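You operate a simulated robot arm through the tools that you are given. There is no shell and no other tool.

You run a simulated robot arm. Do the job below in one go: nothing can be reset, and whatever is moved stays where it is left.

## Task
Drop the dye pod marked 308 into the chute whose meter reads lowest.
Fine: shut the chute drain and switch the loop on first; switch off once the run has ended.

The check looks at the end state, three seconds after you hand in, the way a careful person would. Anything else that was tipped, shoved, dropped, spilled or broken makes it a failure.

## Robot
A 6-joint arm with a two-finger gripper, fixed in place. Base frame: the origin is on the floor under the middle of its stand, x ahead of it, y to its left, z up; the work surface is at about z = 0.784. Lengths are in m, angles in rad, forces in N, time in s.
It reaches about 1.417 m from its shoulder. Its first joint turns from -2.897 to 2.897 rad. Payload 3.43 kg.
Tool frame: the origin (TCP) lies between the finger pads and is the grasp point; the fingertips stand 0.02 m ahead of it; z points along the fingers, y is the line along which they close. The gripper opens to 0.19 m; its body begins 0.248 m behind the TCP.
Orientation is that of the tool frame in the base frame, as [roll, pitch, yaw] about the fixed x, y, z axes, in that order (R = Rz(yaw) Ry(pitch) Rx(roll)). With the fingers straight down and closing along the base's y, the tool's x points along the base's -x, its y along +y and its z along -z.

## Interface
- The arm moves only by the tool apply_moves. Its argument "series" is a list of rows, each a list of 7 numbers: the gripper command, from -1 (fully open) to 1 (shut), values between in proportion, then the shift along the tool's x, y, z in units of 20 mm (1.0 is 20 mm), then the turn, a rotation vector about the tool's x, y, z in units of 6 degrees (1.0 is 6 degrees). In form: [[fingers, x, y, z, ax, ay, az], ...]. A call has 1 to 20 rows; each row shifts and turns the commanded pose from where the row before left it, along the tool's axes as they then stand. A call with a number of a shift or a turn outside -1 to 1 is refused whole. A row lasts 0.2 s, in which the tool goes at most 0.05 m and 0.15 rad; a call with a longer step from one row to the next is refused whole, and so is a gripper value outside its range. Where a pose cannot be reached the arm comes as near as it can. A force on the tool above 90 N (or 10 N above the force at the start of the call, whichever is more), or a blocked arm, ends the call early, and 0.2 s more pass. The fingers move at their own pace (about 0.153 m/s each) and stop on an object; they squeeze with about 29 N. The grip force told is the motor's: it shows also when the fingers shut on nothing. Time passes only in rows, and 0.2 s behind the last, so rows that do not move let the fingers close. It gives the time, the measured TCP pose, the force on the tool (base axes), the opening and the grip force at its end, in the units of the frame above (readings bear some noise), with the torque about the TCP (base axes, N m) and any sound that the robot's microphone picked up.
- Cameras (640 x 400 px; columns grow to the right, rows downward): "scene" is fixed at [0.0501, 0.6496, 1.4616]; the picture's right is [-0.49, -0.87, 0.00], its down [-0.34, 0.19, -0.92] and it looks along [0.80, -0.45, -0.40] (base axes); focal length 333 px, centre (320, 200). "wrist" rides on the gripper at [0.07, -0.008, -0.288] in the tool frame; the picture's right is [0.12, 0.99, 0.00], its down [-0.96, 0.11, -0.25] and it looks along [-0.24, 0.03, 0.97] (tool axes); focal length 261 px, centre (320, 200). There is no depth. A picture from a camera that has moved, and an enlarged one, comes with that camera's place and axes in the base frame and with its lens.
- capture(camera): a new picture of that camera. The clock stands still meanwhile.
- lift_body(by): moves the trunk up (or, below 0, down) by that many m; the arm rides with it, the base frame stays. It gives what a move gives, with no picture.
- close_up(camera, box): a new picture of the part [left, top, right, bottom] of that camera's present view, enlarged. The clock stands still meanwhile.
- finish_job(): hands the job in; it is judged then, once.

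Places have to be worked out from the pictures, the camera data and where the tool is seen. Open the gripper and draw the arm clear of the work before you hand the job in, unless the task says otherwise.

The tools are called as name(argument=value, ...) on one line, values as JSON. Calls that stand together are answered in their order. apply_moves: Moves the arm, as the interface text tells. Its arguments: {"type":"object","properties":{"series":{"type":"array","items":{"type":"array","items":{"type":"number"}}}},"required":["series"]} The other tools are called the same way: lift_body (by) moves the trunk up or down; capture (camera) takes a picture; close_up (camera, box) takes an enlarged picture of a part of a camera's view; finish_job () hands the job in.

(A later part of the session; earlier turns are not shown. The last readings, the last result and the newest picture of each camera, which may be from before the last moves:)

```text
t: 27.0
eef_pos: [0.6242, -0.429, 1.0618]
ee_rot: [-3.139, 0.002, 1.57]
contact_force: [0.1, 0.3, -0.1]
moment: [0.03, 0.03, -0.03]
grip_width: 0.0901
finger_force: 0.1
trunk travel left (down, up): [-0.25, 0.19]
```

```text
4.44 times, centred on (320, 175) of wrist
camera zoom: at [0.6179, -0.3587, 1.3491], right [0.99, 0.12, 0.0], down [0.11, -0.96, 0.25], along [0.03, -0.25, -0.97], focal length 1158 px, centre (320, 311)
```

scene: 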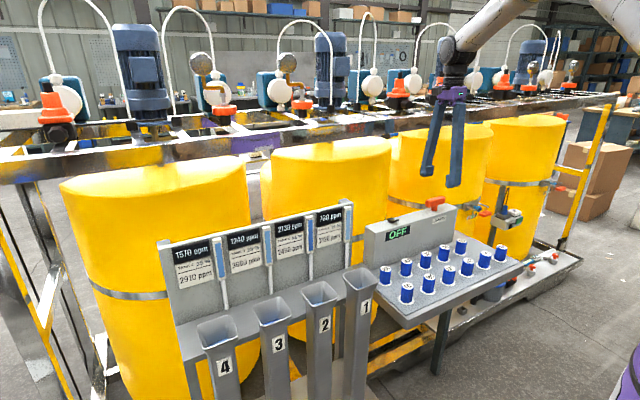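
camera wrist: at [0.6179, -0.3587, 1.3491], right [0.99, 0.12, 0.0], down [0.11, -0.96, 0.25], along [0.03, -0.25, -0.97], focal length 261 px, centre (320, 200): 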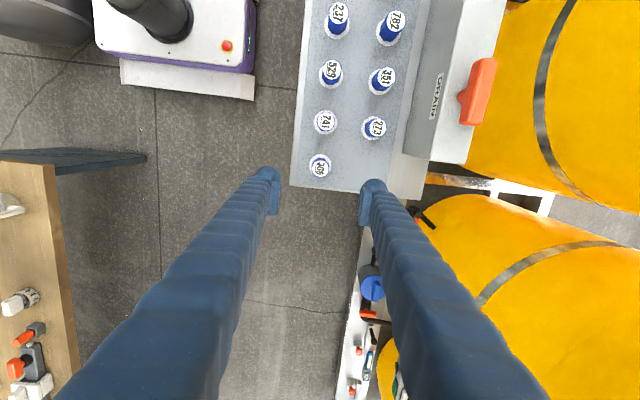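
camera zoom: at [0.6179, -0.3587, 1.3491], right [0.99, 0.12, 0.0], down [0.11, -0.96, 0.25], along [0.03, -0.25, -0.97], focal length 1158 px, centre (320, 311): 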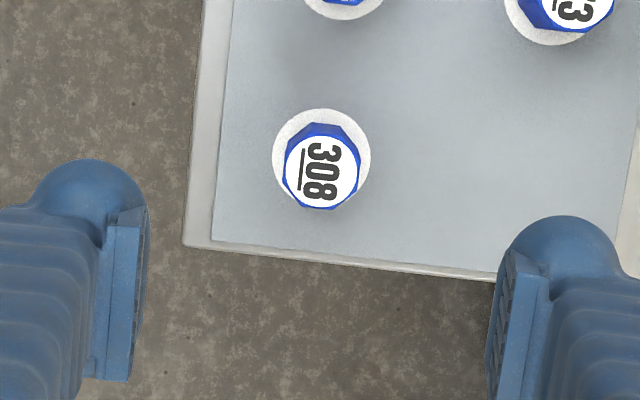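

The label reads 308, and I put the pod's axis at (0.627, -0.424) with a diameter of about 38 mm. I'll correct the offset and go down partway.

apply_moves(series=[[0.05, 0.22, 0.15, 0.5, 0, 0, 0], [0.05, 0, 0, 0.9, 0, 0, 0], [0.05, 0, 0, 0.9, 0, 0, 0], [0.05, 0, 0, 0.9, 0, 0, 0], [0.05, 0, 0, 0.9, 0, 0, 0], [0.05, 0, 0, 0.9, 0, 0, 0], [0.05, 0, 0, 0.9, 0, 0, 0], [0.05, 0, 0, 0.9, 0, 0, 0], [0.05, 0, 0, 0.9, 0, 0, 0], [0.05, 0, 0, 0, 0, 0, 0]])

close_up(camera="wrist", box=[240, 120, 400, 240])

close_up(camera="scene", box=[430, 200, 550, 290])

```text
t: 29.2
eef_pos: [0.6275, -0.4243, 0.9084]
ee_rot: [-3.141, 0.0, 1.569]
contact_force: [0.5, -0.6, -0.2]
moment: [-0.01, -0.01, 0.0]
grip_width: 0.0904
finger_force: 0.1
trunk travel left (down, up): [-0.25, 0.19]
```

```text
3.33 times, centred on (320, 180) of wrist
camera zoom: at [0.6211, -0.354, 1.196], right [0.99, 0.12, 0.0], down [0.11, -0.96, 0.25], along [0.03, -0.25, -0.97], focal length 869 px, centre (320, 267)
```

zoom: 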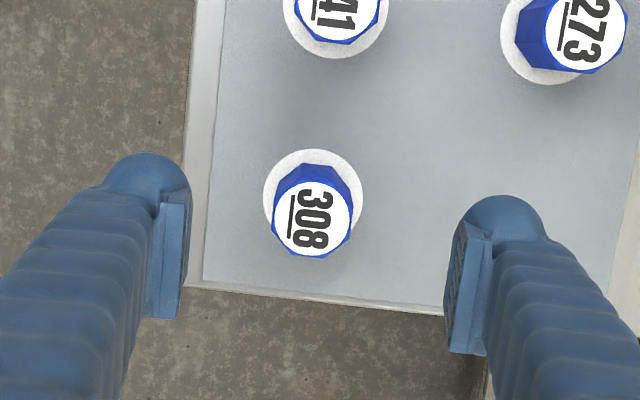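

```text
4.44 times, centred on (490, 245) of scene
camera zoom: at [0.0501, 0.6496, 1.4616], right [-0.49, -0.87, 0.0], down [-0.34, 0.19, -0.92], along [0.8, -0.45, -0.4], focal length 1482 px, centre (-436, 0)
```

zoom: 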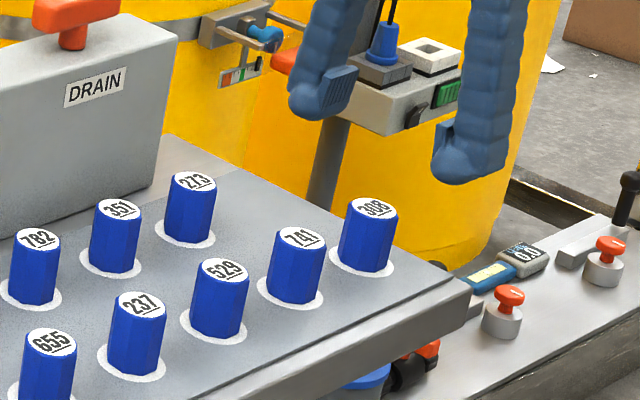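

The pod is centred at (0.627, -0.425) between the fingers. I'll go down to the grasp height, close, and check the grip before lifting.

apply_moves(series=[[0.05, 0, 0, 0.9, 0, 0, 0], [0.05, 0, 0, 0.9, 0, 0, 0], [0.05, 0, 0, 0.9, 0, 0, 0], [0.05, 0, 0, 0.9, 0, 0, 0], [0.05, 0, 0, 0.9, 0, 0, 0], [0.05, 0, 0, 0, 0, 0, 0]])

close_up(camera="scene", box=[430, 200, 550, 290])

close_up(camera="wrist", box=[240, 120, 400, 240])

```text
t: 30.6
eef_pos: [0.6286, -0.4233, 0.8184]
ee_rot: [-3.141, -0.001, 1.568]
contact_force: [-1.3, 0.3, 0.2]
moment: [0.03, 0.01, 0.0]
grip_width: 0.0903
finger_force: 0.0
trunk travel left (down, up): [-0.25, 0.19]
```

```text
4.44 times, centred on (490, 245) of scene
camera zoom: at [0.0501, 0.6496, 1.4616], right [-0.49, -0.87, 0.0], down [-0.34, 0.19, -0.92], along [0.8, -0.45, -0.4], focal length 1482 px, centre (-436, 0)
```

zoom: 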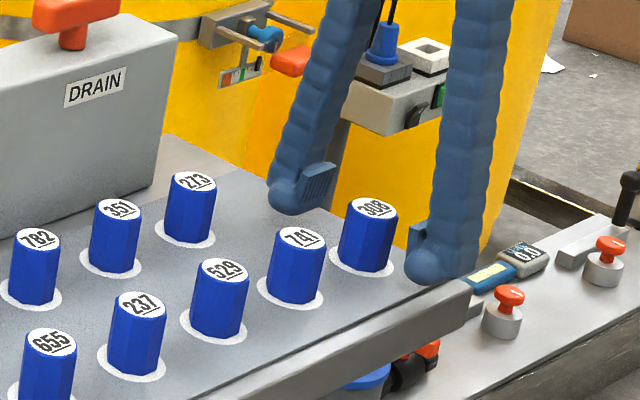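

```text
3.33 times, centred on (320, 180) of wrist
camera zoom: at [0.6212, -0.354, 1.1062], right [0.99, 0.12, 0.0], down [0.11, -0.96, 0.25], along [0.03, -0.25, -0.97], focal length 869 px, centre (320, 267)
```

zoom: 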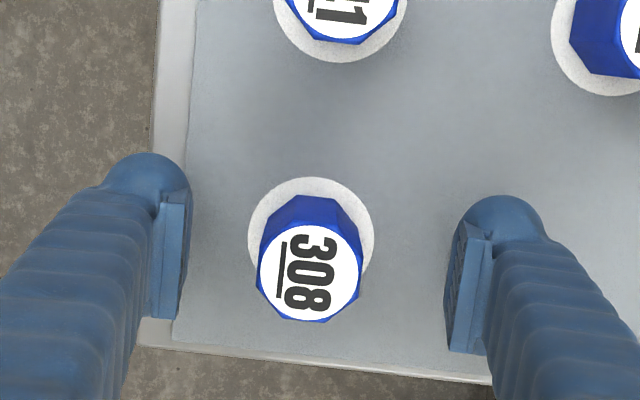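

The pod is centred between the pads at (0.627, -0.424). I'll close gently.

apply_moves(series=[[0.3, 0, 0.05, 0, 0, 0, 0], [0.5, 0, 0, 0, 0, 0, 0], [0.6, 0, 0, 0, 0, 0, 0], [0.8, 0, 0, 0, 0, 0, 0], [1, 0, 0, 0, 0, 0, 0], [1, 0, 0, 0, 0, 0, 0]])

close_up(camera="wrist", box=[240, 120, 400, 240])

```text
t: 32.0
eef_pos: [0.63, -0.4226, 0.818]
ee_rot: [-3.139, -0.001, 1.568]
contact_force: [-0.8, -0.3, -0.4]
moment: [0.0, 0.0, -0.01]
grip_width: 0.0327
finger_force: 28.9
trunk travel left (down, up): [-0.25, 0.19]
```

```text
3.33 times, centred on (320, 180) of wrist
camera zoom: at [0.6222, -0.3538, 1.1059], right [0.99, 0.12, 0.0], down [0.11, -0.96, 0.25], along [0.03, -0.25, -0.97], focal length 869 px, centre (320, 267)
```

zoom: 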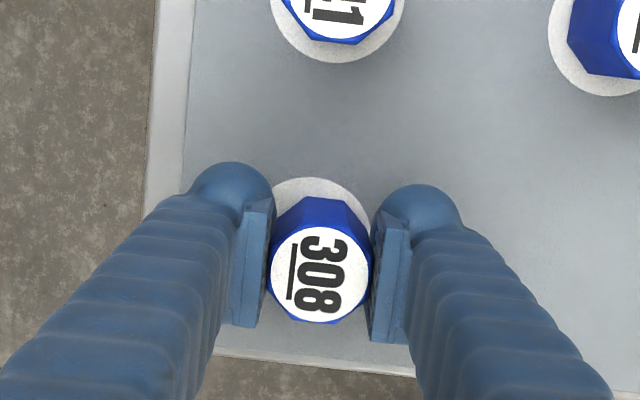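

Pod 308 is held at 33 mm width with 29 N. I'll lift straight up well above the other pods and the box.

apply_moves(series=[[1, 0, 0, -0.3, 0, 0, 0], [1, 0, 0, -0.5, 0, 0, 0], [1, 0, 0, -0.8, 0, 0, 0], [1, 0, 0, -0.9, 0, 0, 0], [1, 0, 0, -0.9, 0, 0, 0], [1, 0, 0, -0.9, 0, 0, 0], [1, 0, 0, -0.9, 0, 0, 0], [1, 0, 0, -0.9, 0, 0, 0], [1, 0, 0, -0.9, 0, 0, 0], [1, 0, 0, -0.9, 0, 0, 0], [1, 0, 0, -0.9, 0, 0, 0], [1, 0, 0, -0.9, 0, 0, 0], [1, 0, 0, 0, 0, 0, 0]])

capture(camera="wrist")

capture(camera="scene")

```text
t: 34.8
eef_pos: [0.6295, -0.4236, 1.0112]
ee_rot: [3.142, 0.0, 1.571]
contact_force: [-0.4, -0.3, 0.4]
moment: [-0.03, 0.01, 0.0]
grip_width: 0.0001
finger_force: 29.4
trunk travel left (down, up): [-0.25, 0.19]
```

```text
taken
camera wrist: at [0.6219, -0.3537, 1.2992], right [0.99, 0.12, 0.0], down [0.11, -0.96, 0.25], along [0.03, -0.25, -0.97], focal length 261 px, centre (320, 200)
```

wrist: 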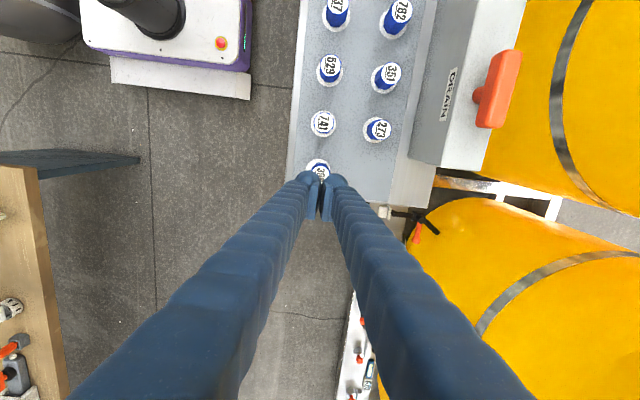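

```text
taken
```

scene: 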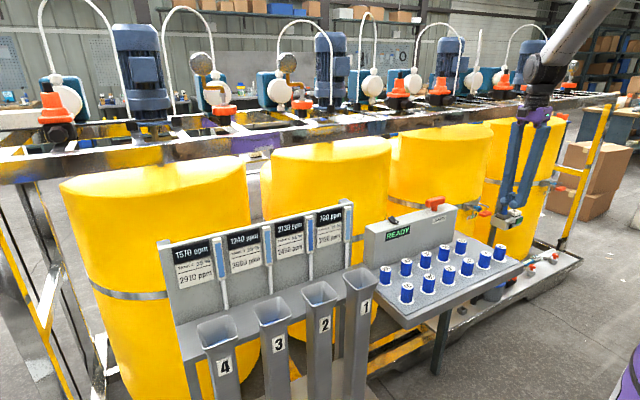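

The gripper shut on nothing: the pod slipped out and is still in its seat. I'll look closely at it before trying again.

close_up(camera="wrist", box=[270, 130, 390, 220])

close_up(camera="scene", box=[440, 220, 530, 290])

```text
4.44 times, centred on (330, 175) of wrist
camera zoom: at [0.6219, -0.3537, 1.2992], right [0.99, 0.12, 0.0], down [0.11, -0.96, 0.25], along [0.03, -0.25, -0.97], focal length 1158 px, centre (276, 311)
```

zoom: 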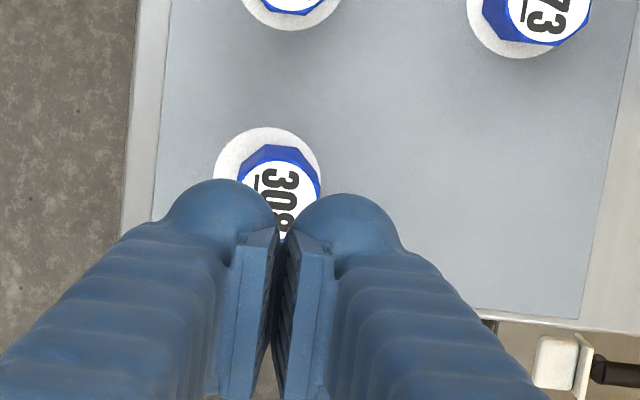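

```text
5.71 times, centred on (485, 255) of scene
camera zoom: at [0.0501, 0.6496, 1.4616], right [-0.49, -0.87, 0.0], down [-0.34, 0.19, -0.92], along [0.8, -0.45, -0.4], focal length 1905 px, centre (-623, -114)
```

zoom: 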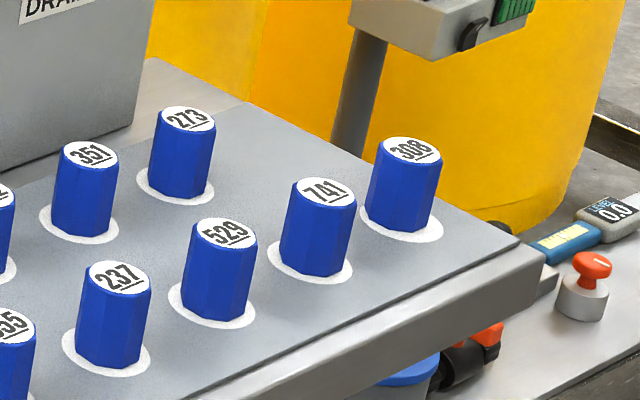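

Pod 308 is still upright but has moved a few millimetres toward +x within its white ring. I'll open the gripper above it and measure its place again.

apply_moves(series=[[0.5, 0, 0, 0, 0, 0, 0], [0.05, 0, 0, 0, 0, 0, 0], [0.05, 0, 0, 0, 0, 0, 0], [0.05, 0, 0, 0, 0, 0, 0]])

close_up(camera="wrist", box=[270, 120, 390, 210])

close_up(camera="scene", box=[480, 235, 520, 270])

```text
t: 35.8
eef_pos: [0.6291, -0.423, 1.0117]
ee_rot: [3.142, 0.0, 1.568]
contact_force: [-0.1, 0.2, 0.3]
moment: [0.01, -0.05, 0.03]
grip_width: 0.0902
finger_force: 0.0
trunk travel left (down, up): [-0.25, 0.19]
```

```text
4.44 times, centred on (330, 165) of wrist
camera zoom: at [0.6217, -0.3539, 1.2992], right [0.99, 0.12, 0.0], down [0.11, -0.96, 0.25], along [0.03, -0.25, -0.97], focal length 1158 px, centre (276, 356)
```

zoom: 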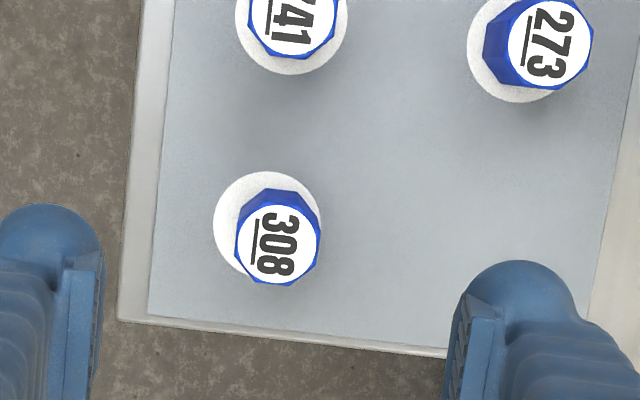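

```text
11.43 times, centred on (500, 252) of scene
camera zoom: at [0.0501, 0.6496, 1.4616], right [-0.49, -0.87, 0.0], down [-0.34, 0.19, -0.92], along [0.8, -0.45, -0.4], focal length 3810 px, centre (-1737, -400)
```

zoom: 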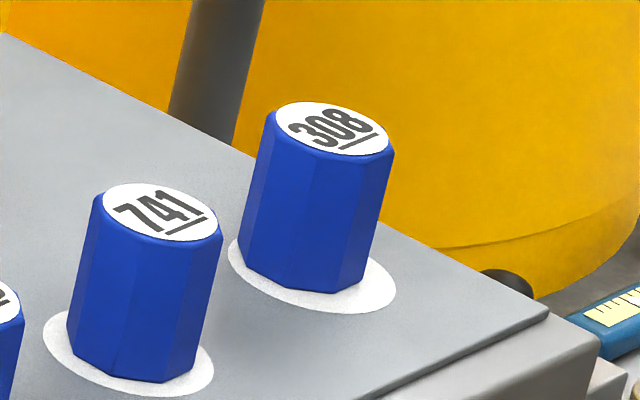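

The pod stands free on a flat white ring, now at about (0.630, -0.421). I'll lower a bit and look at how its octagonal faces lie relative to the pads for a better grip.

apply_moves(series=[[0.05, 0, 0, 0.8, 0, 0, 0], [0.05, 0, 0, 0.8, 0, 0, 0], [0.05, 0, 0, 0.8, 0, 0, 0], [0.05, 0, 0, 0.8, 0, 0, 0], [0.05, 0, 0, 0.8, 0, 0, 0], [0.05, 0, 0, 0.8, 0, 0, 0], [0.05, 0, 0, 0, 0, 0, 0]])

close_up(camera="wrist", box=[280, 150, 360, 210])

close_up(camera="wrist", box=[220, 120, 420, 260])

```text
t: 37.4
eef_pos: [0.6288, -0.4246, 0.9149]
ee_rot: [-3.141, 0.0, 1.569]
contact_force: [-0.3, 1.0, -0.4]
moment: [0.02, -0.04, 0.02]
grip_width: 0.0901
finger_force: 0.0
trunk travel left (down, up): [-0.25, 0.19]
```

```text
6.67 times, centred on (320, 180) of wrist
camera zoom: at [0.6218, -0.3546, 1.203], right [0.99, 0.12, 0.0], down [0.11, -0.96, 0.25], along [0.03, -0.25, -0.97], focal length 1738 px, centre (320, 333)
```

zoom: 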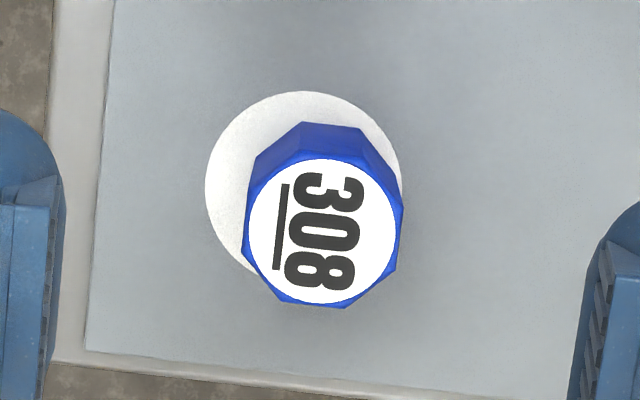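

```text
2.86 times, centred on (320, 190) of wrist
camera zoom: at [0.6218, -0.3546, 1.203], right [0.99, 0.12, 0.0], down [0.11, -0.96, 0.25], along [0.03, -0.25, -0.97], focal length 745 px, centre (320, 229)
```

zoom: 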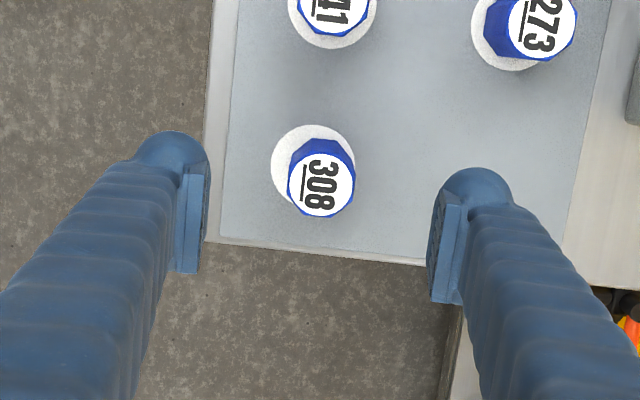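

The flats of the octagon face ±x, squarely to the pads, and the pod is at (0.631, -0.425). I'll grip a little lower this time and lift in tiny steps while watching the force and width.

apply_moves(series=[[0.05, 0, 0.1, 0.85, 0, 0, 0], [0.05, 0, 0, 0.9, 0, 0, 0], [0.05, 0, 0, 0.9, 0, 0, 0], [0.05, 0, 0, 0.9, 0, 0, 0], [0.05, 0, 0, 0.8, 0, 0, 0], [0.05, 0, 0, 0.7, 0, 0, 0], [0.05, 0, 0, 0, 0, 0, 0], [0.3, 0, 0, 0, 0, 0, 0], [0.5, 0, 0, 0, 0, 0, 0], [0.6, 0, 0, 0, 0, 0, 0], [0.7, 0, 0, 0, 0, 0, 0], [1, 0, 0, 0, 0, 0, 0], [1, 0, 0, 0, 0, 0, 0], [1, 0, 0, 0, 0, 0, 0]])

close_up(camera="wrist", box=[240, 120, 400, 240])

close_up(camera="scene", box=[450, 200, 540, 280])

```text
t: 40.4
eef_pos: [0.6312, -0.423, 0.8137]
ee_rot: [-3.139, 0.0, 1.568]
contact_force: [-1.2, -0.3, -0.3]
moment: [0.03, 0.01, -0.01]
grip_width: 0.0326
finger_force: 28.9
trunk travel left (down, up): [-0.25, 0.19]
```

```text
3.33 times, centred on (320, 180) of wrist
camera zoom: at [0.6242, -0.3538, 1.1016], right [0.99, 0.12, 0.0], down [0.11, -0.96, 0.25], along [0.03, -0.25, -0.97], focal length 869 px, centre (320, 267)
```

zoom: 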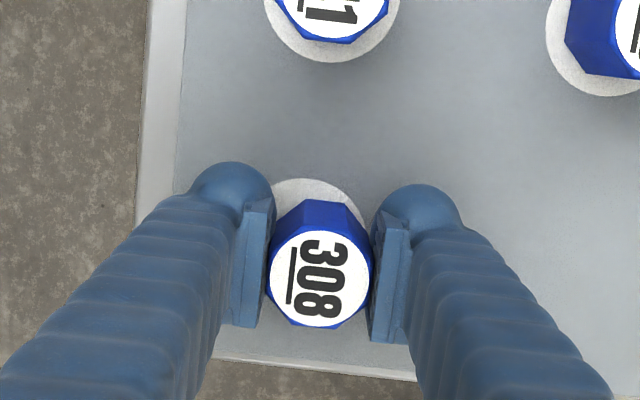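

```text
5.00 times, centred on (495, 240) of scene
camera zoom: at [0.0501, 0.6496, 1.4616], right [-0.49, -0.87, 0.0], down [-0.34, 0.19, -0.92], along [0.8, -0.45, -0.4], focal length 1667 px, centre (-555, 0)
```

zoom: 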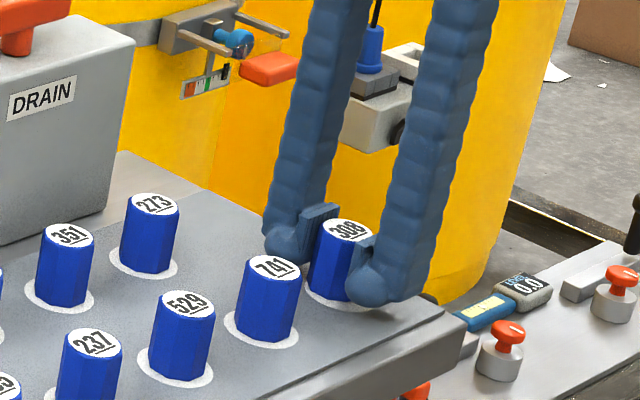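

The grip is at 32.6 mm and the fingertips clear the tray. I'll lift only a few millimetres, slowly, and read the force.

apply_moves(series=[[1, 0, 0, -0.1, 0, 0, 0], [1, 0, 0, -0.1, 0, 0, 0], [1, 0, 0, 0, 0, 0, 0]])

close_up(camera="scene", box=[450, 200, 540, 280])

```text
t: 41.2
eef_pos: [0.632, -0.4239, 0.8183]
ee_rot: [-3.141, 0.0, 1.567]
contact_force: [0.5, -1.2, -0.9]
moment: [0.02, 0.01, 0.02]
grip_width: 0.0327
finger_force: 28.7
trunk travel left (down, up): [-0.25, 0.19]
```

```text
5.00 times, centred on (495, 240) of scene
camera zoom: at [0.0501, 0.6496, 1.4616], right [-0.49, -0.87, 0.0], down [-0.34, 0.19, -0.92], along [0.8, -0.45, -0.4], focal length 1667 px, centre (-555, 0)
```

zoom: 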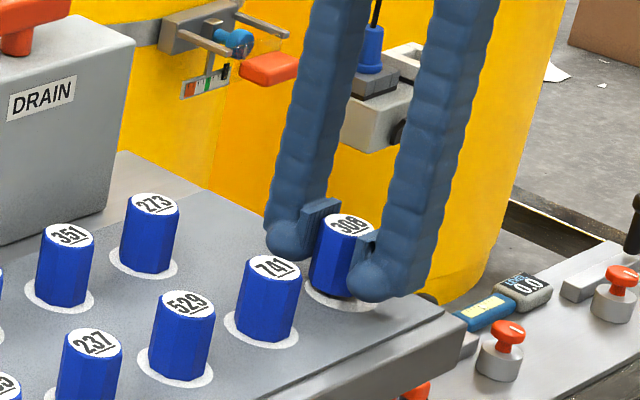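

The pod is rising with the fingers, with only about 0.9 N load. I'll continue slowly in short segments.

apply_moves(series=[[1, 0, 0, -0.15, 0, 0, 0], [1, 0, 0, -0.15, 0, 0, 0], [1, 0, 0, -0.15, 0, 0, 0], [1, 0, 0, -0.15, 0, 0, 0], [1, 0, 0, 0, 0, 0, 0]])

close_up(camera="scene", box=[450, 200, 540, 280])

close_up(camera="wrist", box=[240, 120, 400, 240])

```text
t: 42.4
eef_pos: [0.6319, -0.4242, 0.8307]
ee_rot: [-3.14, 0.0, 1.568]
contact_force: [0.5, 0.2, -0.7]
moment: [0.02, -0.02, 0.01]
grip_width: 0.0324
finger_force: 29.0
trunk travel left (down, up): [-0.25, 0.19]
```

```text
5.00 times, centred on (495, 240) of scene
camera zoom: at [0.0501, 0.6496, 1.4616], right [-0.49, -0.87, 0.0], down [-0.34, 0.19, -0.92], along [0.8, -0.45, -0.4], focal length 1667 px, centre (-555, 0)
```

zoom: 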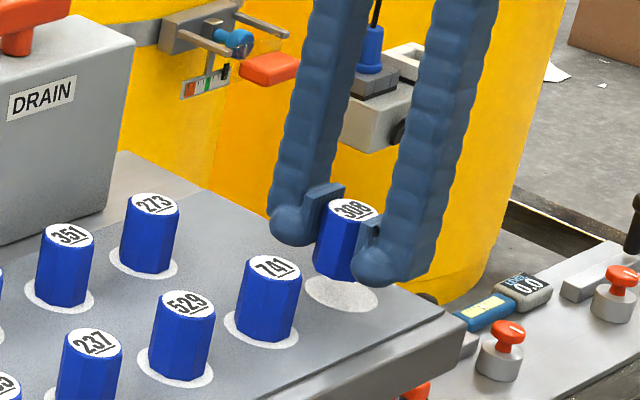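

```text
3.33 times, centred on (320, 180) of wrist
camera zoom: at [0.624, -0.3539, 1.1184], right [0.99, 0.12, 0.0], down [0.11, -0.96, 0.25], along [0.03, -0.25, -0.97], focal length 869 px, centre (320, 267)
```

zoom: 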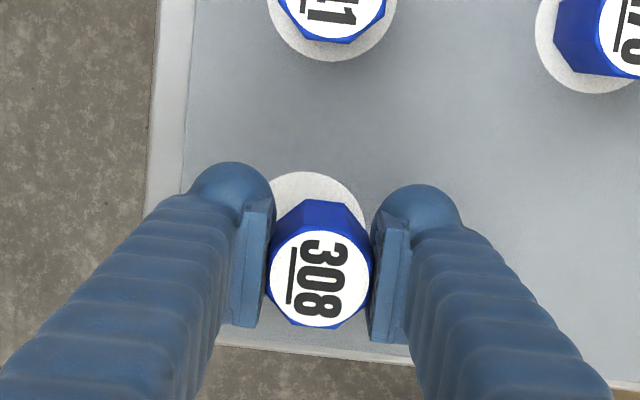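

The pod is hanging clear of the tray and has not slipped in the fingers. I'll keep lifting at a gentle pace and check again.

apply_moves(series=[[1, 0, 0, -0.15, 0, 0, 0], [1, 0, 0, -0.2, 0, 0, 0], [1, 0, 0, -0.25, 0, 0, 0], [1, 0, 0, -0.25, 0, 0, 0], [1, 0, 0, -0.25, 0, 0, 0], [1, 0, 0, -0.2, 0, 0, 0], [1, 0, 0, -0.1, 0, 0, 0], [1, 0, 0, 0, 0, 0, 0]])

close_up(camera="wrist", box=[240, 120, 400, 240])

close_up(camera="scene", box=[450, 190, 540, 270])

```text
t: 44.2
eef_pos: [0.6312, -0.4235, 0.8583]
ee_rot: [-3.141, 0.001, 1.568]
contact_force: [-0.1, 0.1, -0.4]
moment: [0.01, -0.02, 0.01]
grip_width: 0.0324
finger_force: 29.2
trunk travel left (down, up): [-0.25, 0.19]
```

```text
3.33 times, centred on (320, 180) of wrist
camera zoom: at [0.6236, -0.3538, 1.1466], right [0.99, 0.12, 0.0], down [0.11, -0.96, 0.25], along [0.03, -0.25, -0.97], focal length 869 px, centre (320, 267)
```

zoom: 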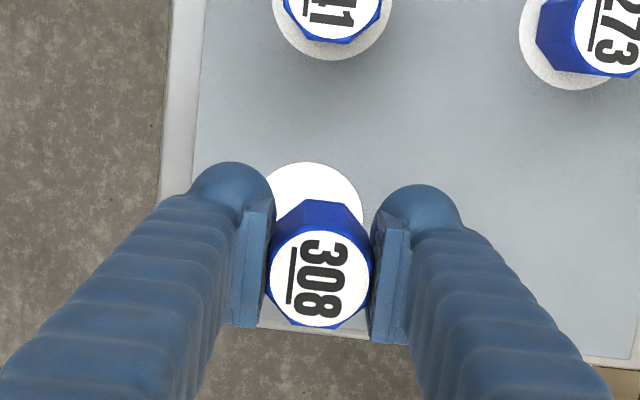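

```text
5.00 times, centred on (495, 230) of scene
camera zoom: at [0.0501, 0.6496, 1.4616], right [-0.49, -0.87, 0.0], down [-0.34, 0.19, -0.92], along [0.8, -0.45, -0.4], focal length 1667 px, centre (-555, 50)
```

zoom: 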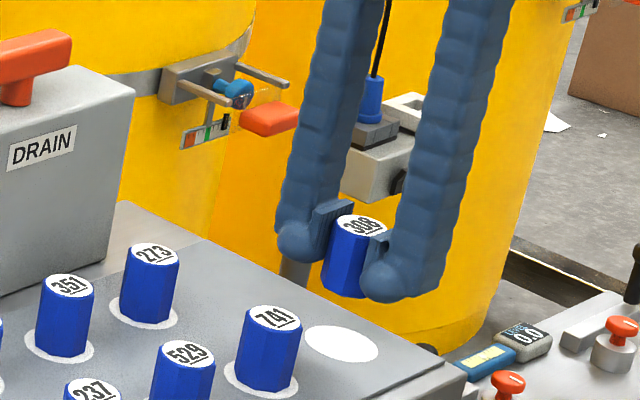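

Still firmly held with no slip. I'll rise to about z = 0.97 and then travel gently toward the chutes.

apply_moves(series=[[1, 0, 0, -0.1, 0, 0, 0], [1, 0, 0, -0.2, 0, 0, 0], [1, 0, 0, -0.3, 0, 0, 0], [1, 0, 0, -0.35, 0, 0, 0], [1, 0, 0, -0.4, 0, 0, 0], [1, 0, 0, -0.4, 0, 0, 0], [1, 0, 0, -0.4, 0, 0, 0], [1, 0, 0, -0.4, 0, 0, 0], [1, 0, 0, -0.4, 0, 0, 0], [1, 0, 0, -0.4, 0, 0, 0], [1, 0, 0, -0.4, 0, 0, 0], [1, 0, 0, -0.4, 0, 0, 0], [1, 0, 0, -0.4, 0, 0, 0], [1, 0, 0, -0.35, 0, 0, 0], [1, 0, 0, -0.3, 0, 0, 0], [1, 0, 0, -0.2, 0, 0, 0], [1, 0, 0, -0.1, 0, 0, 0], [1, 0, 0, 0, 0, 0, 0]])

capture(camera="wrist")

```text
t: 48.0
eef_pos: [0.6305, -0.423, 0.9693]
ee_rot: [-3.14, 0.002, 1.569]
contact_force: [0.2, 0.7, -0.5]
moment: [-0.02, 0.05, -0.03]
grip_width: 0.0328
finger_force: 28.9
trunk travel left (down, up): [-0.25, 0.19]
```

```text
taken
camera wrist: at [0.6243, -0.3542, 1.2567], right [0.99, 0.12, 0.0], down [0.11, -0.96, 0.25], along [0.03, -0.25, -0.97], focal length 261 px, centre (320, 200)
```

wrist: 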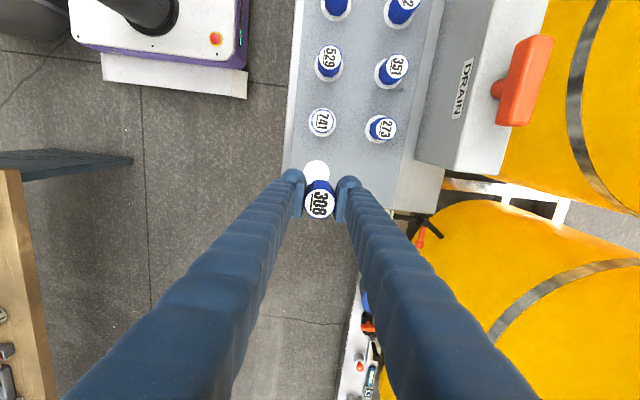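

The pod is secure at z = 0.969, well above the other pods at 0.835. I'll carry it along +y with gentle acceleration, first half of the way.

apply_moves(series=[[1, 0.2, 0, 0, 0, 0, 0], [1, 0.4, 0, 0, 0, 0, 0], [1, 0.6, 0.05, 0, 0, 0, 0], [1, 0.8, 0.05, 0, 0, 0, 0], [1, 0.9, 0.05, 0, 0, 0, 0], [1, 0.9, 0.05, 0, 0, 0, 0], [1, 0.9, 0.05, 0, 0, 0, 0], [1, 0.9, 0.05, 0, 0, 0, 0], [1, 0.9, 0.05, 0, 0, 0, 0], [1, 0.9, 0.05, 0, 0, 0, 0], [1, 0.9, 0.05, 0, 0, 0, 0], [1, 0.9, 0.05, 0, 0, 0, 0], [1, 0.9, 0, 0, 0, 0, 0], [1, 0.9, 0, 0, 0, 0, 0], [1, 0.9, 0, 0, 0, 0, 0], [1, 0.9, 0, 0, 0, 0, 0], [1, 0.8, 0, 0, 0, 0, 0], [1, 0.6, 0, 0, 0, 0, 0], [1, 0.4, 0, 0, 0, 0, 0], [1, 0.2, 0, 0, 0, 0, 0]])

capture(camera="wrist")

capture(camera="scene")

```text
t: 52.2
eef_pos: [0.6423, -0.1263, 0.9682]
ee_rot: [-3.141, -0.001, 1.57]
contact_force: [0.1, -0.1, -0.5]
moment: [-0.01, 0.0, 0.02]
grip_width: 0.0328
finger_force: 29.5
trunk travel left (down, up): [-0.25, 0.19]
```

```text
taken
camera wrist: at [0.6346, -0.0575, 1.2565], right [0.99, 0.12, 0.0], down [0.11, -0.96, 0.25], along [0.03, -0.25, -0.97], focal length 261 px, centre (320, 200)
```

wrist: 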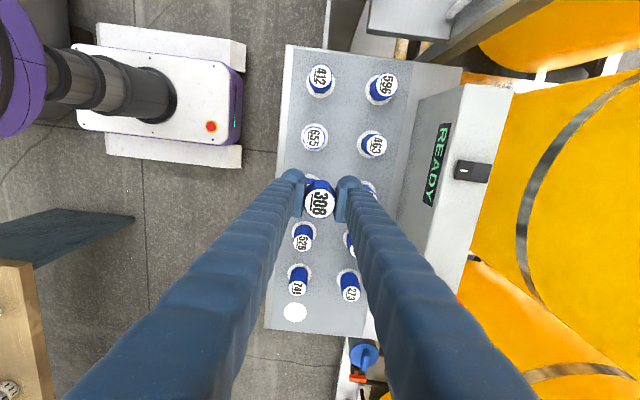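

```text
taken
```

scene: 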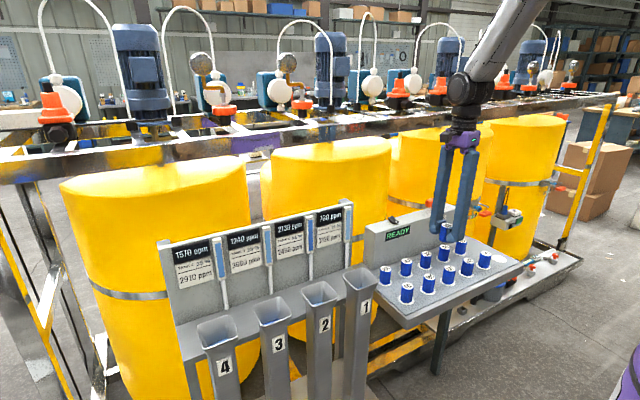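

Still well held. I'll continue to about y = 0.10 so the wrist camera sits over the chute 1 mouth.

apply_moves(series=[[1, 0.2, 0, 0, 0, 0, 0], [1, 0.4, 0, 0, 0, 0, 0], [1, 0.6, 0, 0, 0, 0, 0], [1, 0.8, 0, 0, 0, 0, 0], [1, 0.9, 0, 0, 0, 0, 0], [1, 0.9, 0, 0, 0, 0, 0], [1, 0.9, 0, 0, 0, 0, 0], [1, 0.9, 0, 0, 0, 0, 0], [1, 0.9, 0, 0, 0, 0, 0], [1, 0.9, 0, 0, 0, 0, 0], [1, 0.9, 0, 0, 0, 0, 0], [1, 0.9, 0, 0, 0, 0, 0], [1, 0.8, 0, 0, 0, 0, 0], [1, 0.6, 0, 0, 0, 0, 0], [1, 0.4, 0, 0, 0, 0, 0], [1, 0.2, 0, 0, 0, 0, 0], [1, 0, 0, 0, 0, 0, 0]])

capture(camera="wrist")

capture(camera="scene")

```text
t: 55.8
eef_pos: [0.641, 0.0957, 0.9691]
ee_rot: [-3.14, 0.001, 1.569]
contact_force: [-0.6, -1.7, -0.5]
moment: [0.0, 0.0, 0.03]
grip_width: 0.0327
finger_force: 29.0
trunk travel left (down, up): [-0.25, 0.19]
```

```text
taken
camera wrist: at [0.6346, 0.166, 1.2568], right [0.99, 0.12, 0.0], down [0.11, -0.96, 0.25], along [0.03, -0.25, -0.97], focal length 261 px, centre (320, 200)
```

wrist: 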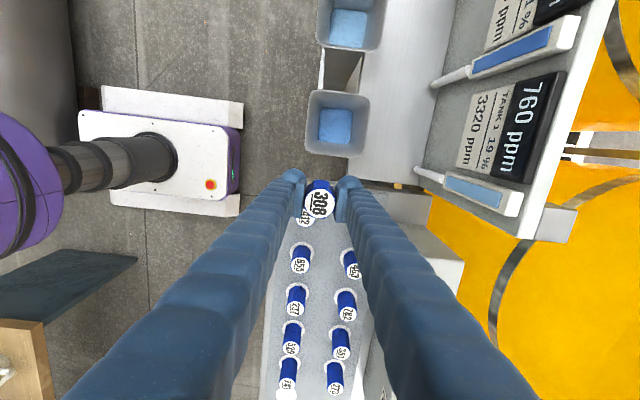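

```text
taken
```

scene: 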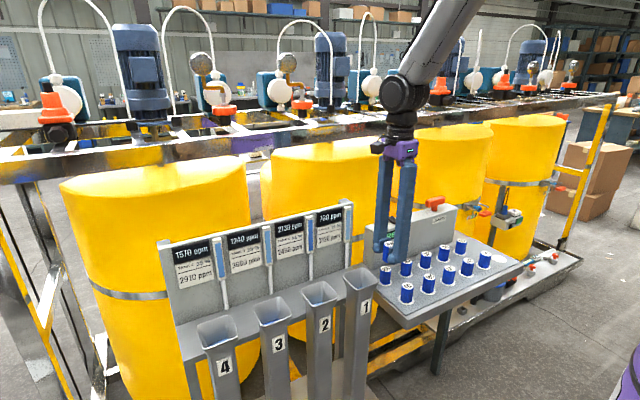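

Chute 1's mouth is visible in the wrist view, with the pod just beside it. I'll zoom to fix the mouth's centre and size.

close_up(camera="wrist", box=[280, 70, 400, 160])

close_up(camera="scene", box=[320, 230, 440, 320])

```text
4.44 times, centred on (340, 115) of wrist
camera zoom: at [0.6346, 0.166, 1.2568], right [0.99, 0.12, 0.0], down [0.11, -0.96, 0.25], along [0.03, -0.25, -0.97], focal length 1158 px, centre (231, 578)
```

zoom: 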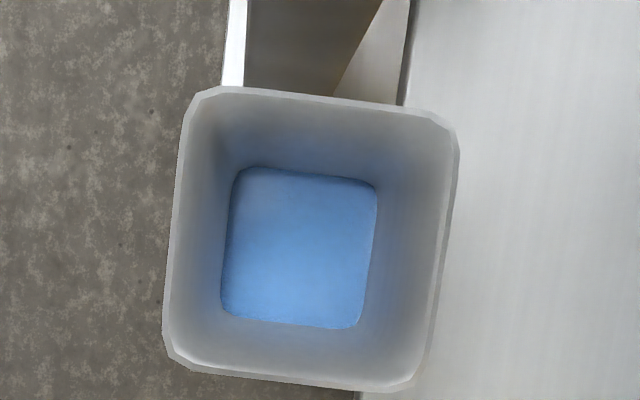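

```text
4.44 times, centred on (380, 275) of scene
camera zoom: at [0.0501, 0.6496, 1.4616], right [-0.49, -0.87, 0.0], down [-0.34, 0.19, -0.92], along [0.8, -0.45, -0.4], focal length 1482 px, centre (53, -133)
```

zoom: 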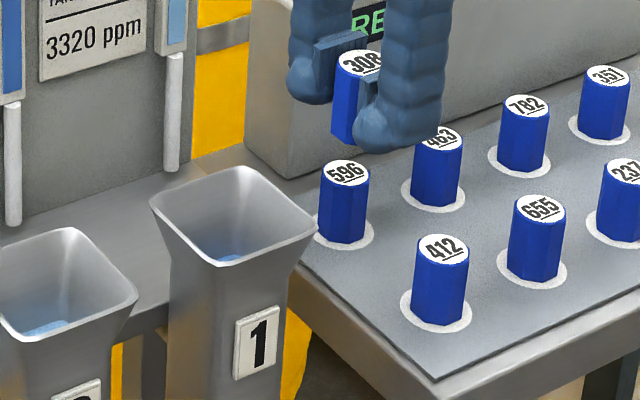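

The chute 1 mouth is centred at about (0.655, 0.181) with its rim at z ≈ 0.900 and about 78 mm across. I'll move the pod over it.

apply_moves(series=[[1, 0.2, 0.05, 0, 0, 0, 0], [1, 0.4, 0.1, 0, 0, 0, 0], [1, 0.6, 0.1, 0, 0, 0, 0], [1, 0.7, 0.1, 0, 0, 0, 0], [1, 0.7, 0.1, 0, 0, 0, 0], [1, 0.6, 0.1, 0, 0, 0, 0], [1, 0.5, 0.1, 0, 0, 0, 0], [1, 0.4, 0.07, 0, 0, 0, 0], [1, 0.17, 0, 0, 0, 0, 0], [1, 0, 0, 0, 0, 0, 0]])

capture(camera="wrist")

close_up(camera="scene", box=[300, 200, 420, 320])

```text
t: 58.0
eef_pos: [0.6575, 0.1821, 0.9685]
ee_rot: [-3.14, -0.001, 1.568]
contact_force: [0.2, -0.8, -0.9]
moment: [-0.02, -0.02, -0.01]
grip_width: 0.0326
finger_force: 29.2
trunk travel left (down, up): [-0.25, 0.19]
```

```text
taken
camera wrist: at [0.6491, 0.2512, 1.2564], right [0.99, 0.12, 0.0], down [0.11, -0.96, 0.25], along [0.03, -0.25, -0.97], focal length 261 px, centre (320, 200)
```

wrist: 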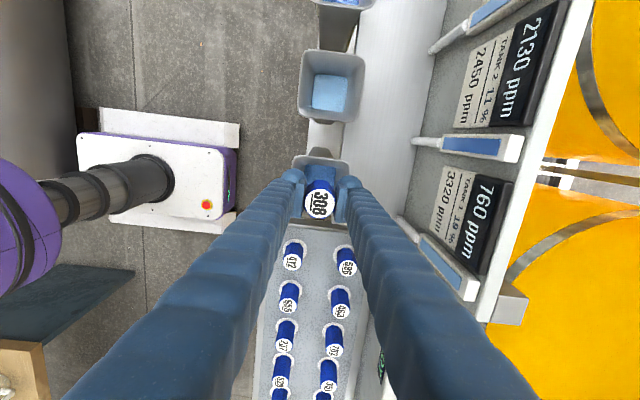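

```text
3.33 times, centred on (360, 260) of scene
camera zoom: at [0.0501, 0.6496, 1.4616], right [-0.49, -0.87, 0.0], down [-0.34, 0.19, -0.92], along [0.8, -0.45, -0.4], focal length 1111 px, centre (187, 0)
```

zoom: 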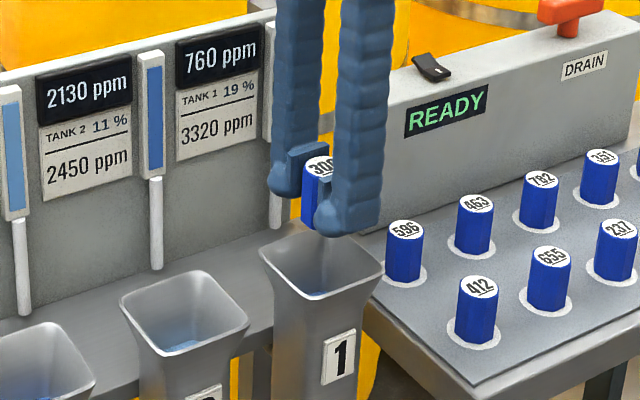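

The pod hangs over chute 1's mouth. I'll lower it about 4 cm so its bottom is at rim level, with the fingertips still just above the rim.

apply_moves(series=[[1, 0, -0.05, 0.2, 0, 0, 0], [1, 0, -0.03, 0.3, 0, 0, 0], [1, 0, 0, 0.35, 0, 0, 0], [1, 0, 0, 0.35, 0, 0, 0], [1, 0, 0, 0.35, 0, 0, 0], [1, 0, 0, 0.25, 0, 0, 0], [1, 0, 0, 0.15, 0, 0, 0], [1, 0, 0, 0, 0, 0, 0]])

close_up(camera="wrist", box=[260, 130, 380, 230])

close_up(camera="scene", box=[320, 210, 400, 300])

```text
t: 59.8
eef_pos: [0.6547, 0.1825, 0.9307]
ee_rot: [-3.14, 0.0, 1.57]
contact_force: [-0.7, 0.1, -1.7]
moment: [0.02, -0.02, 0.01]
grip_width: 0.0325
finger_force: 29.2
trunk travel left (down, up): [-0.25, 0.19]
```

```text
4.00 times, centred on (320, 180) of wrist
camera zoom: at [0.6471, 0.2515, 1.2175], right [0.99, 0.12, 0.0], down [0.11, -0.96, 0.25], along [0.03, -0.25, -0.97], focal length 1043 px, centre (320, 280)
```

zoom: 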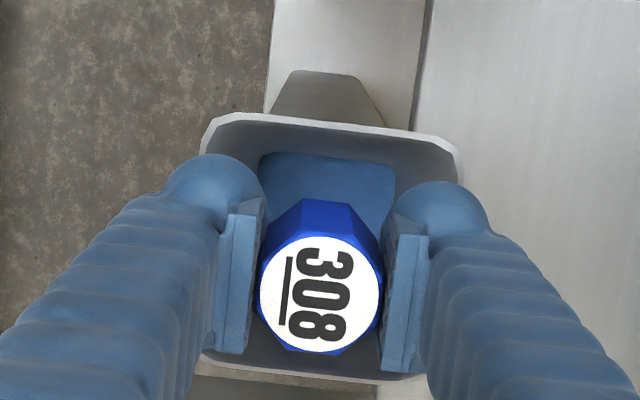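

```text
4.44 times, centred on (360, 255) of scene
camera zoom: at [0.0501, 0.6496, 1.4616], right [-0.49, -0.87, 0.0], down [-0.34, 0.19, -0.92], along [0.8, -0.45, -0.4], focal length 1482 px, centre (142, -44)
```

zoom: 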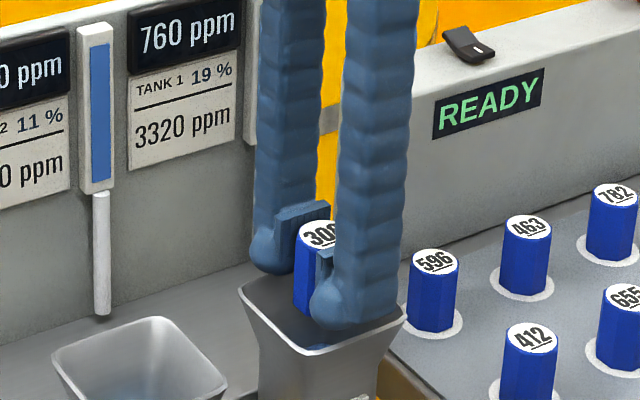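

The pod is centred in the mouth at rim level. I'll open the fingers to drop it and listen and watch.

apply_moves(series=[[0.05, 0, 0, 0, 0, 0, 0], [0.05, 0, 0, 0, 0, 0, 0], [0.05, 0, 0, 0, 0, 0, 0]])

close_up(camera="wrist", box=[240, 120, 400, 240])

close_up(camera="scene", box=[300, 180, 460, 300])

```text
t: 60.6
eef_pos: [0.6544, 0.1821, 0.9293]
ee_rot: [-3.14, 0.0, 1.57]
contact_force: [-0.1, -0.6, -0.4]
moment: [0.03, -0.01, 0.03]
grip_width: 0.09
finger_force: 0.0
trunk travel left (down, up): [-0.25, 0.19]
```

```text
3.33 times, centred on (320, 180) of wrist
camera zoom: at [0.6471, 0.2516, 1.2176], right [0.99, 0.12, 0.0], down [0.11, -0.96, 0.25], along [0.03, -0.25, -0.97], focal length 869 px, centre (320, 267)
```

zoom: 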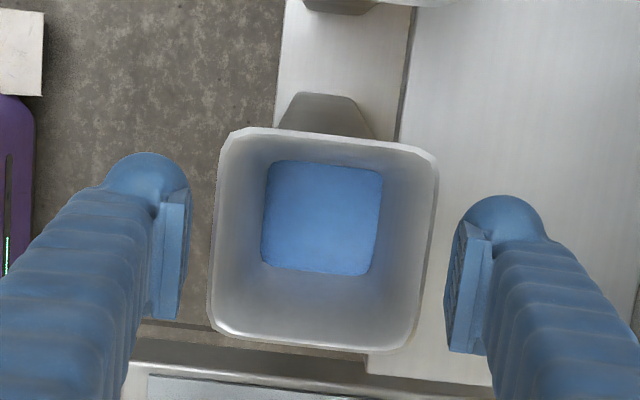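

```text
3.33 times, centred on (380, 240) of scene
camera zoom: at [0.0501, 0.6496, 1.4616], right [-0.49, -0.87, 0.0], down [-0.34, 0.19, -0.92], along [0.8, -0.45, -0.4], focal length 1111 px, centre (120, 67)
```

zoom: 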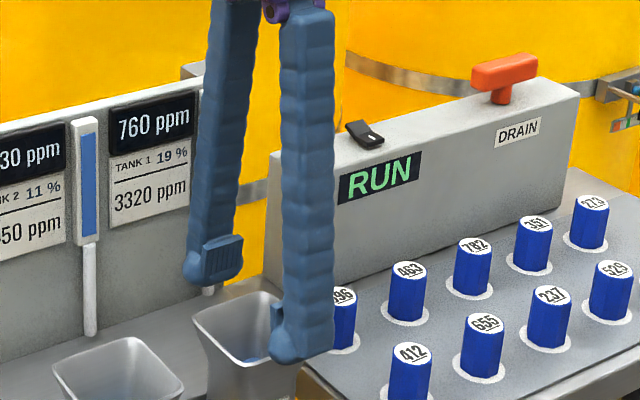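

The pod dropped into chute 1 and the display shows RUN. I'll raise the tool, and then move clear along -y while the run goes on.

apply_moves(series=[[0.05, 0, 0, -0.5, 0, 0, 0], [0.05, 0, 0, -0.9, 0, 0, 0], [0.05, 0, 0, -0.9, 0, 0, 0], [0.05, 0, 0, -0.9, 0, 0, 0], [0.05, 0, 0, -0.9, 0, 0, 0], [0.05, 0, 0, -0.9, 0, 0, 0], [0.05, 0, 0, -0.9, 0, 0, 0], [0.05, 0, 0, -0.6, 0, 0, 0], [0.05, 0, 0, 0, 0, 0, 0]])

capture(camera="scene")

close_up(camera="scene", box=[150, 180, 450, 340])

```text
t: 62.6
eef_pos: [0.6553, 0.1817, 1.0605]
ee_rot: [-3.141, 0.001, 1.568]
contact_force: [-0.3, 0.0, 0.1]
moment: [0.0, 0.01, 0.01]
grip_width: 0.0904
finger_force: 0.0
trunk travel left (down, up): [-0.25, 0.19]
```

```text
taken
```

scene: 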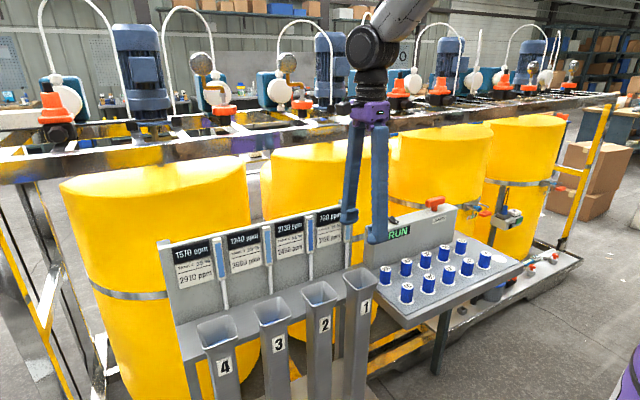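

```text
2.13 times, centred on (300, 260) of scene
camera zoom: at [0.0501, 0.6496, 1.4616], right [-0.49, -0.87, 0.0], down [-0.34, 0.19, -0.92], along [0.8, -0.45, -0.4], focal length 711 px, centre (363, 72)
```

zoom: 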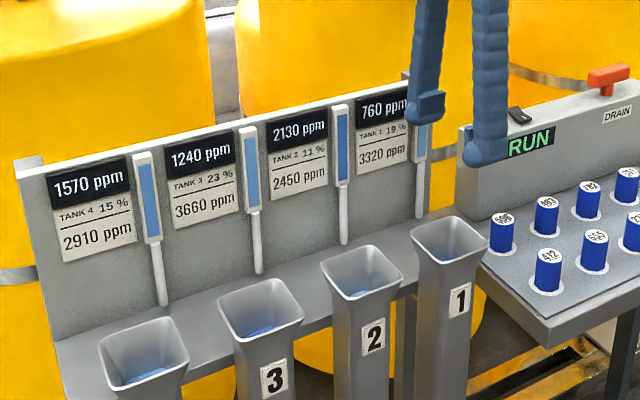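

The run is in progress. I'll move along -y to y ≈ -0.08, clear of the meter panel, closing the fingers on the way.

apply_moves(series=[[0.05, -0.5, 0, 0, 0, 0, 0], [0.05, -0.9, 0, 0, 0, 0, 0], [0.05, -0.9, 0, 0, 0, 0, 0], [0.05, -0.9, 0, 0, 0, 0, 0], [0.05, -0.9, 0, 0, 0, 0, 0], [0.05, -0.9, 0, 0, 0, 0, 0], [0.5, -0.9, 0, 0, 0, 0, 0], [0.8, -0.9, 0, 0, 0, 0, 0], [1, -0.9, 0, 0, 0, 0, 0], [1, -0.9, 0, 0, 0, 0, 0], [1, -0.9, 0, 0, 0, 0, 0], [1, -0.9, 0, 0, 0, 0, 0], [1, -0.9, 0, 0, 0, 0, 0], [1, -0.9, 0, 0, 0, 0, 0], [1, -0.85, 0, 0, 0, 0, 0], [1, 0, 0, 0, 0, 0, 0]])

close_up(camera="scene", box=[200, 170, 500, 340])

```text
t: 66.0
eef_pos: [0.6531, -0.0785, 1.0587]
ee_rot: [-3.141, -0.001, 1.569]
contact_force: [-0.2, 0.6, 0.9]
moment: [0.01, 0.01, 0.01]
grip_width: 0.0
finger_force: 29.0
trunk travel left (down, up): [-0.25, 0.19]
```

```text
2.13 times, centred on (350, 255) of scene
camera zoom: at [0.0501, 0.6496, 1.4616], right [-0.49, -0.87, 0.0], down [-0.34, 0.19, -0.92], along [0.8, -0.45, -0.4], focal length 711 px, centre (256, 83)
```

zoom: 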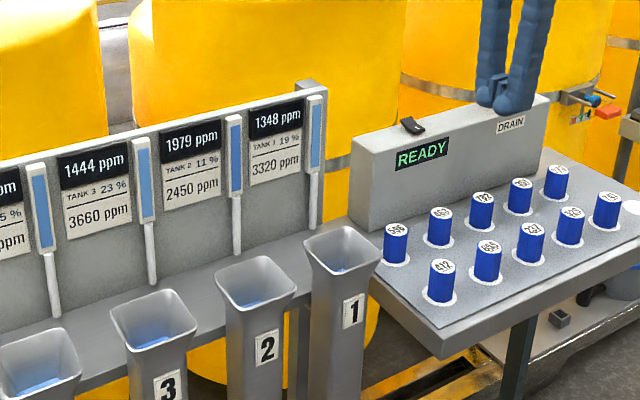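

The display is back to READY and the meters have changed, with tank 1 up from 760 to 1348. I'll wait a moment while moving above the rocker, and confirm the values have settled before switching off.

apply_moves(series=[[1, 0, 0.5, 0, 0, 0, 0], [1, 0, 0.9, 0, 0, 0, 0], [1, 0, 0.9, 0, 0, 0, 0], [1, 0, 0.9, 0, 0, 0, 0], [1, 0, 0.9, 0, 0, 0, 0], [1, 0, 0.9, 0, 0, 0, 0], [1, 0, 0.9, 0, 0, 0, 0], [1, 0, 0.9, 0, 0, 0, 0], [1, 0, 0.9, 0, 0, 0, 0], [1, 0, 0.9, 0, 0, 0, 0], [1, 0, 0.9, 0, 0, 0, 0], [1, 0, 0.9, 0, 0, 0, 0], [1, 0, 0, 0, 0, 0, 0]])

close_up(camera="scene", box=[150, 170, 450, 340])

close_up(camera="wrist", box=[260, 130, 380, 220])

close_up(camera="scene", box=[360, 160, 440, 240])

```text
t: 68.8
eef_pos: [0.8623, -0.0791, 1.0595]
ee_rot: [-3.14, -0.001, 1.568]
contact_force: [0.2, 0.5, 0.4]
moment: [0.0, -0.01, 0.0]
grip_width: 0.0
finger_force: 28.7
trunk travel left (down, up): [-0.25, 0.19]
```

```text
2.13 times, centred on (300, 255) of scene
camera zoom: at [0.0501, 0.6496, 1.4616], right [-0.49, -0.87, 0.0], down [-0.34, 0.19, -0.92], along [0.8, -0.45, -0.4], focal length 711 px, centre (363, 83)
```

zoom: 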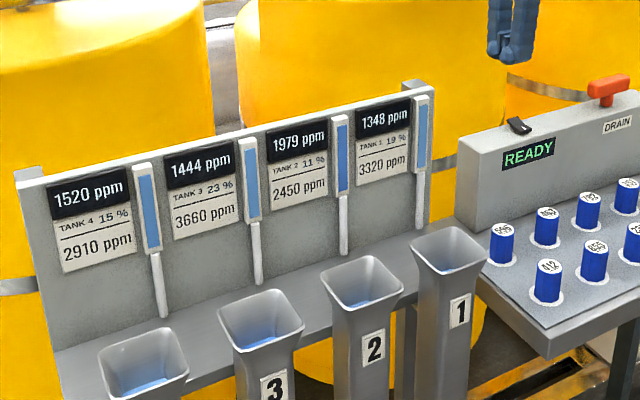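

```text
4.44 times, centred on (320, 175) of wrist
camera zoom: at [0.8553, -0.0097, 1.3477], right [0.99, 0.12, 0.0], down [0.11, -0.96, 0.25], along [0.03, -0.25, -0.97], focal length 1158 px, centre (320, 311)
```

zoom: 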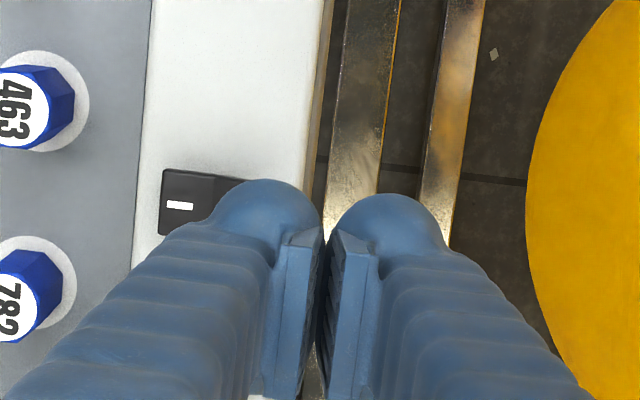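

```text
5.00 times, centred on (400, 200) of scene
camera zoom: at [0.0501, 0.6496, 1.4616], right [-0.49, -0.87, 0.0], down [-0.34, 0.19, -0.92], along [0.8, -0.45, -0.4], focal length 1667 px, centre (-80, 200)
```

zoom: 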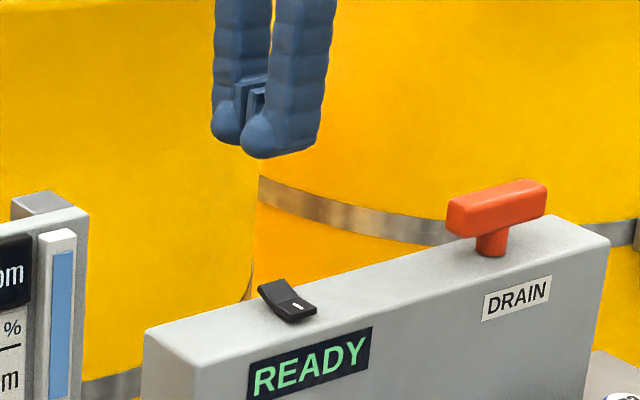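

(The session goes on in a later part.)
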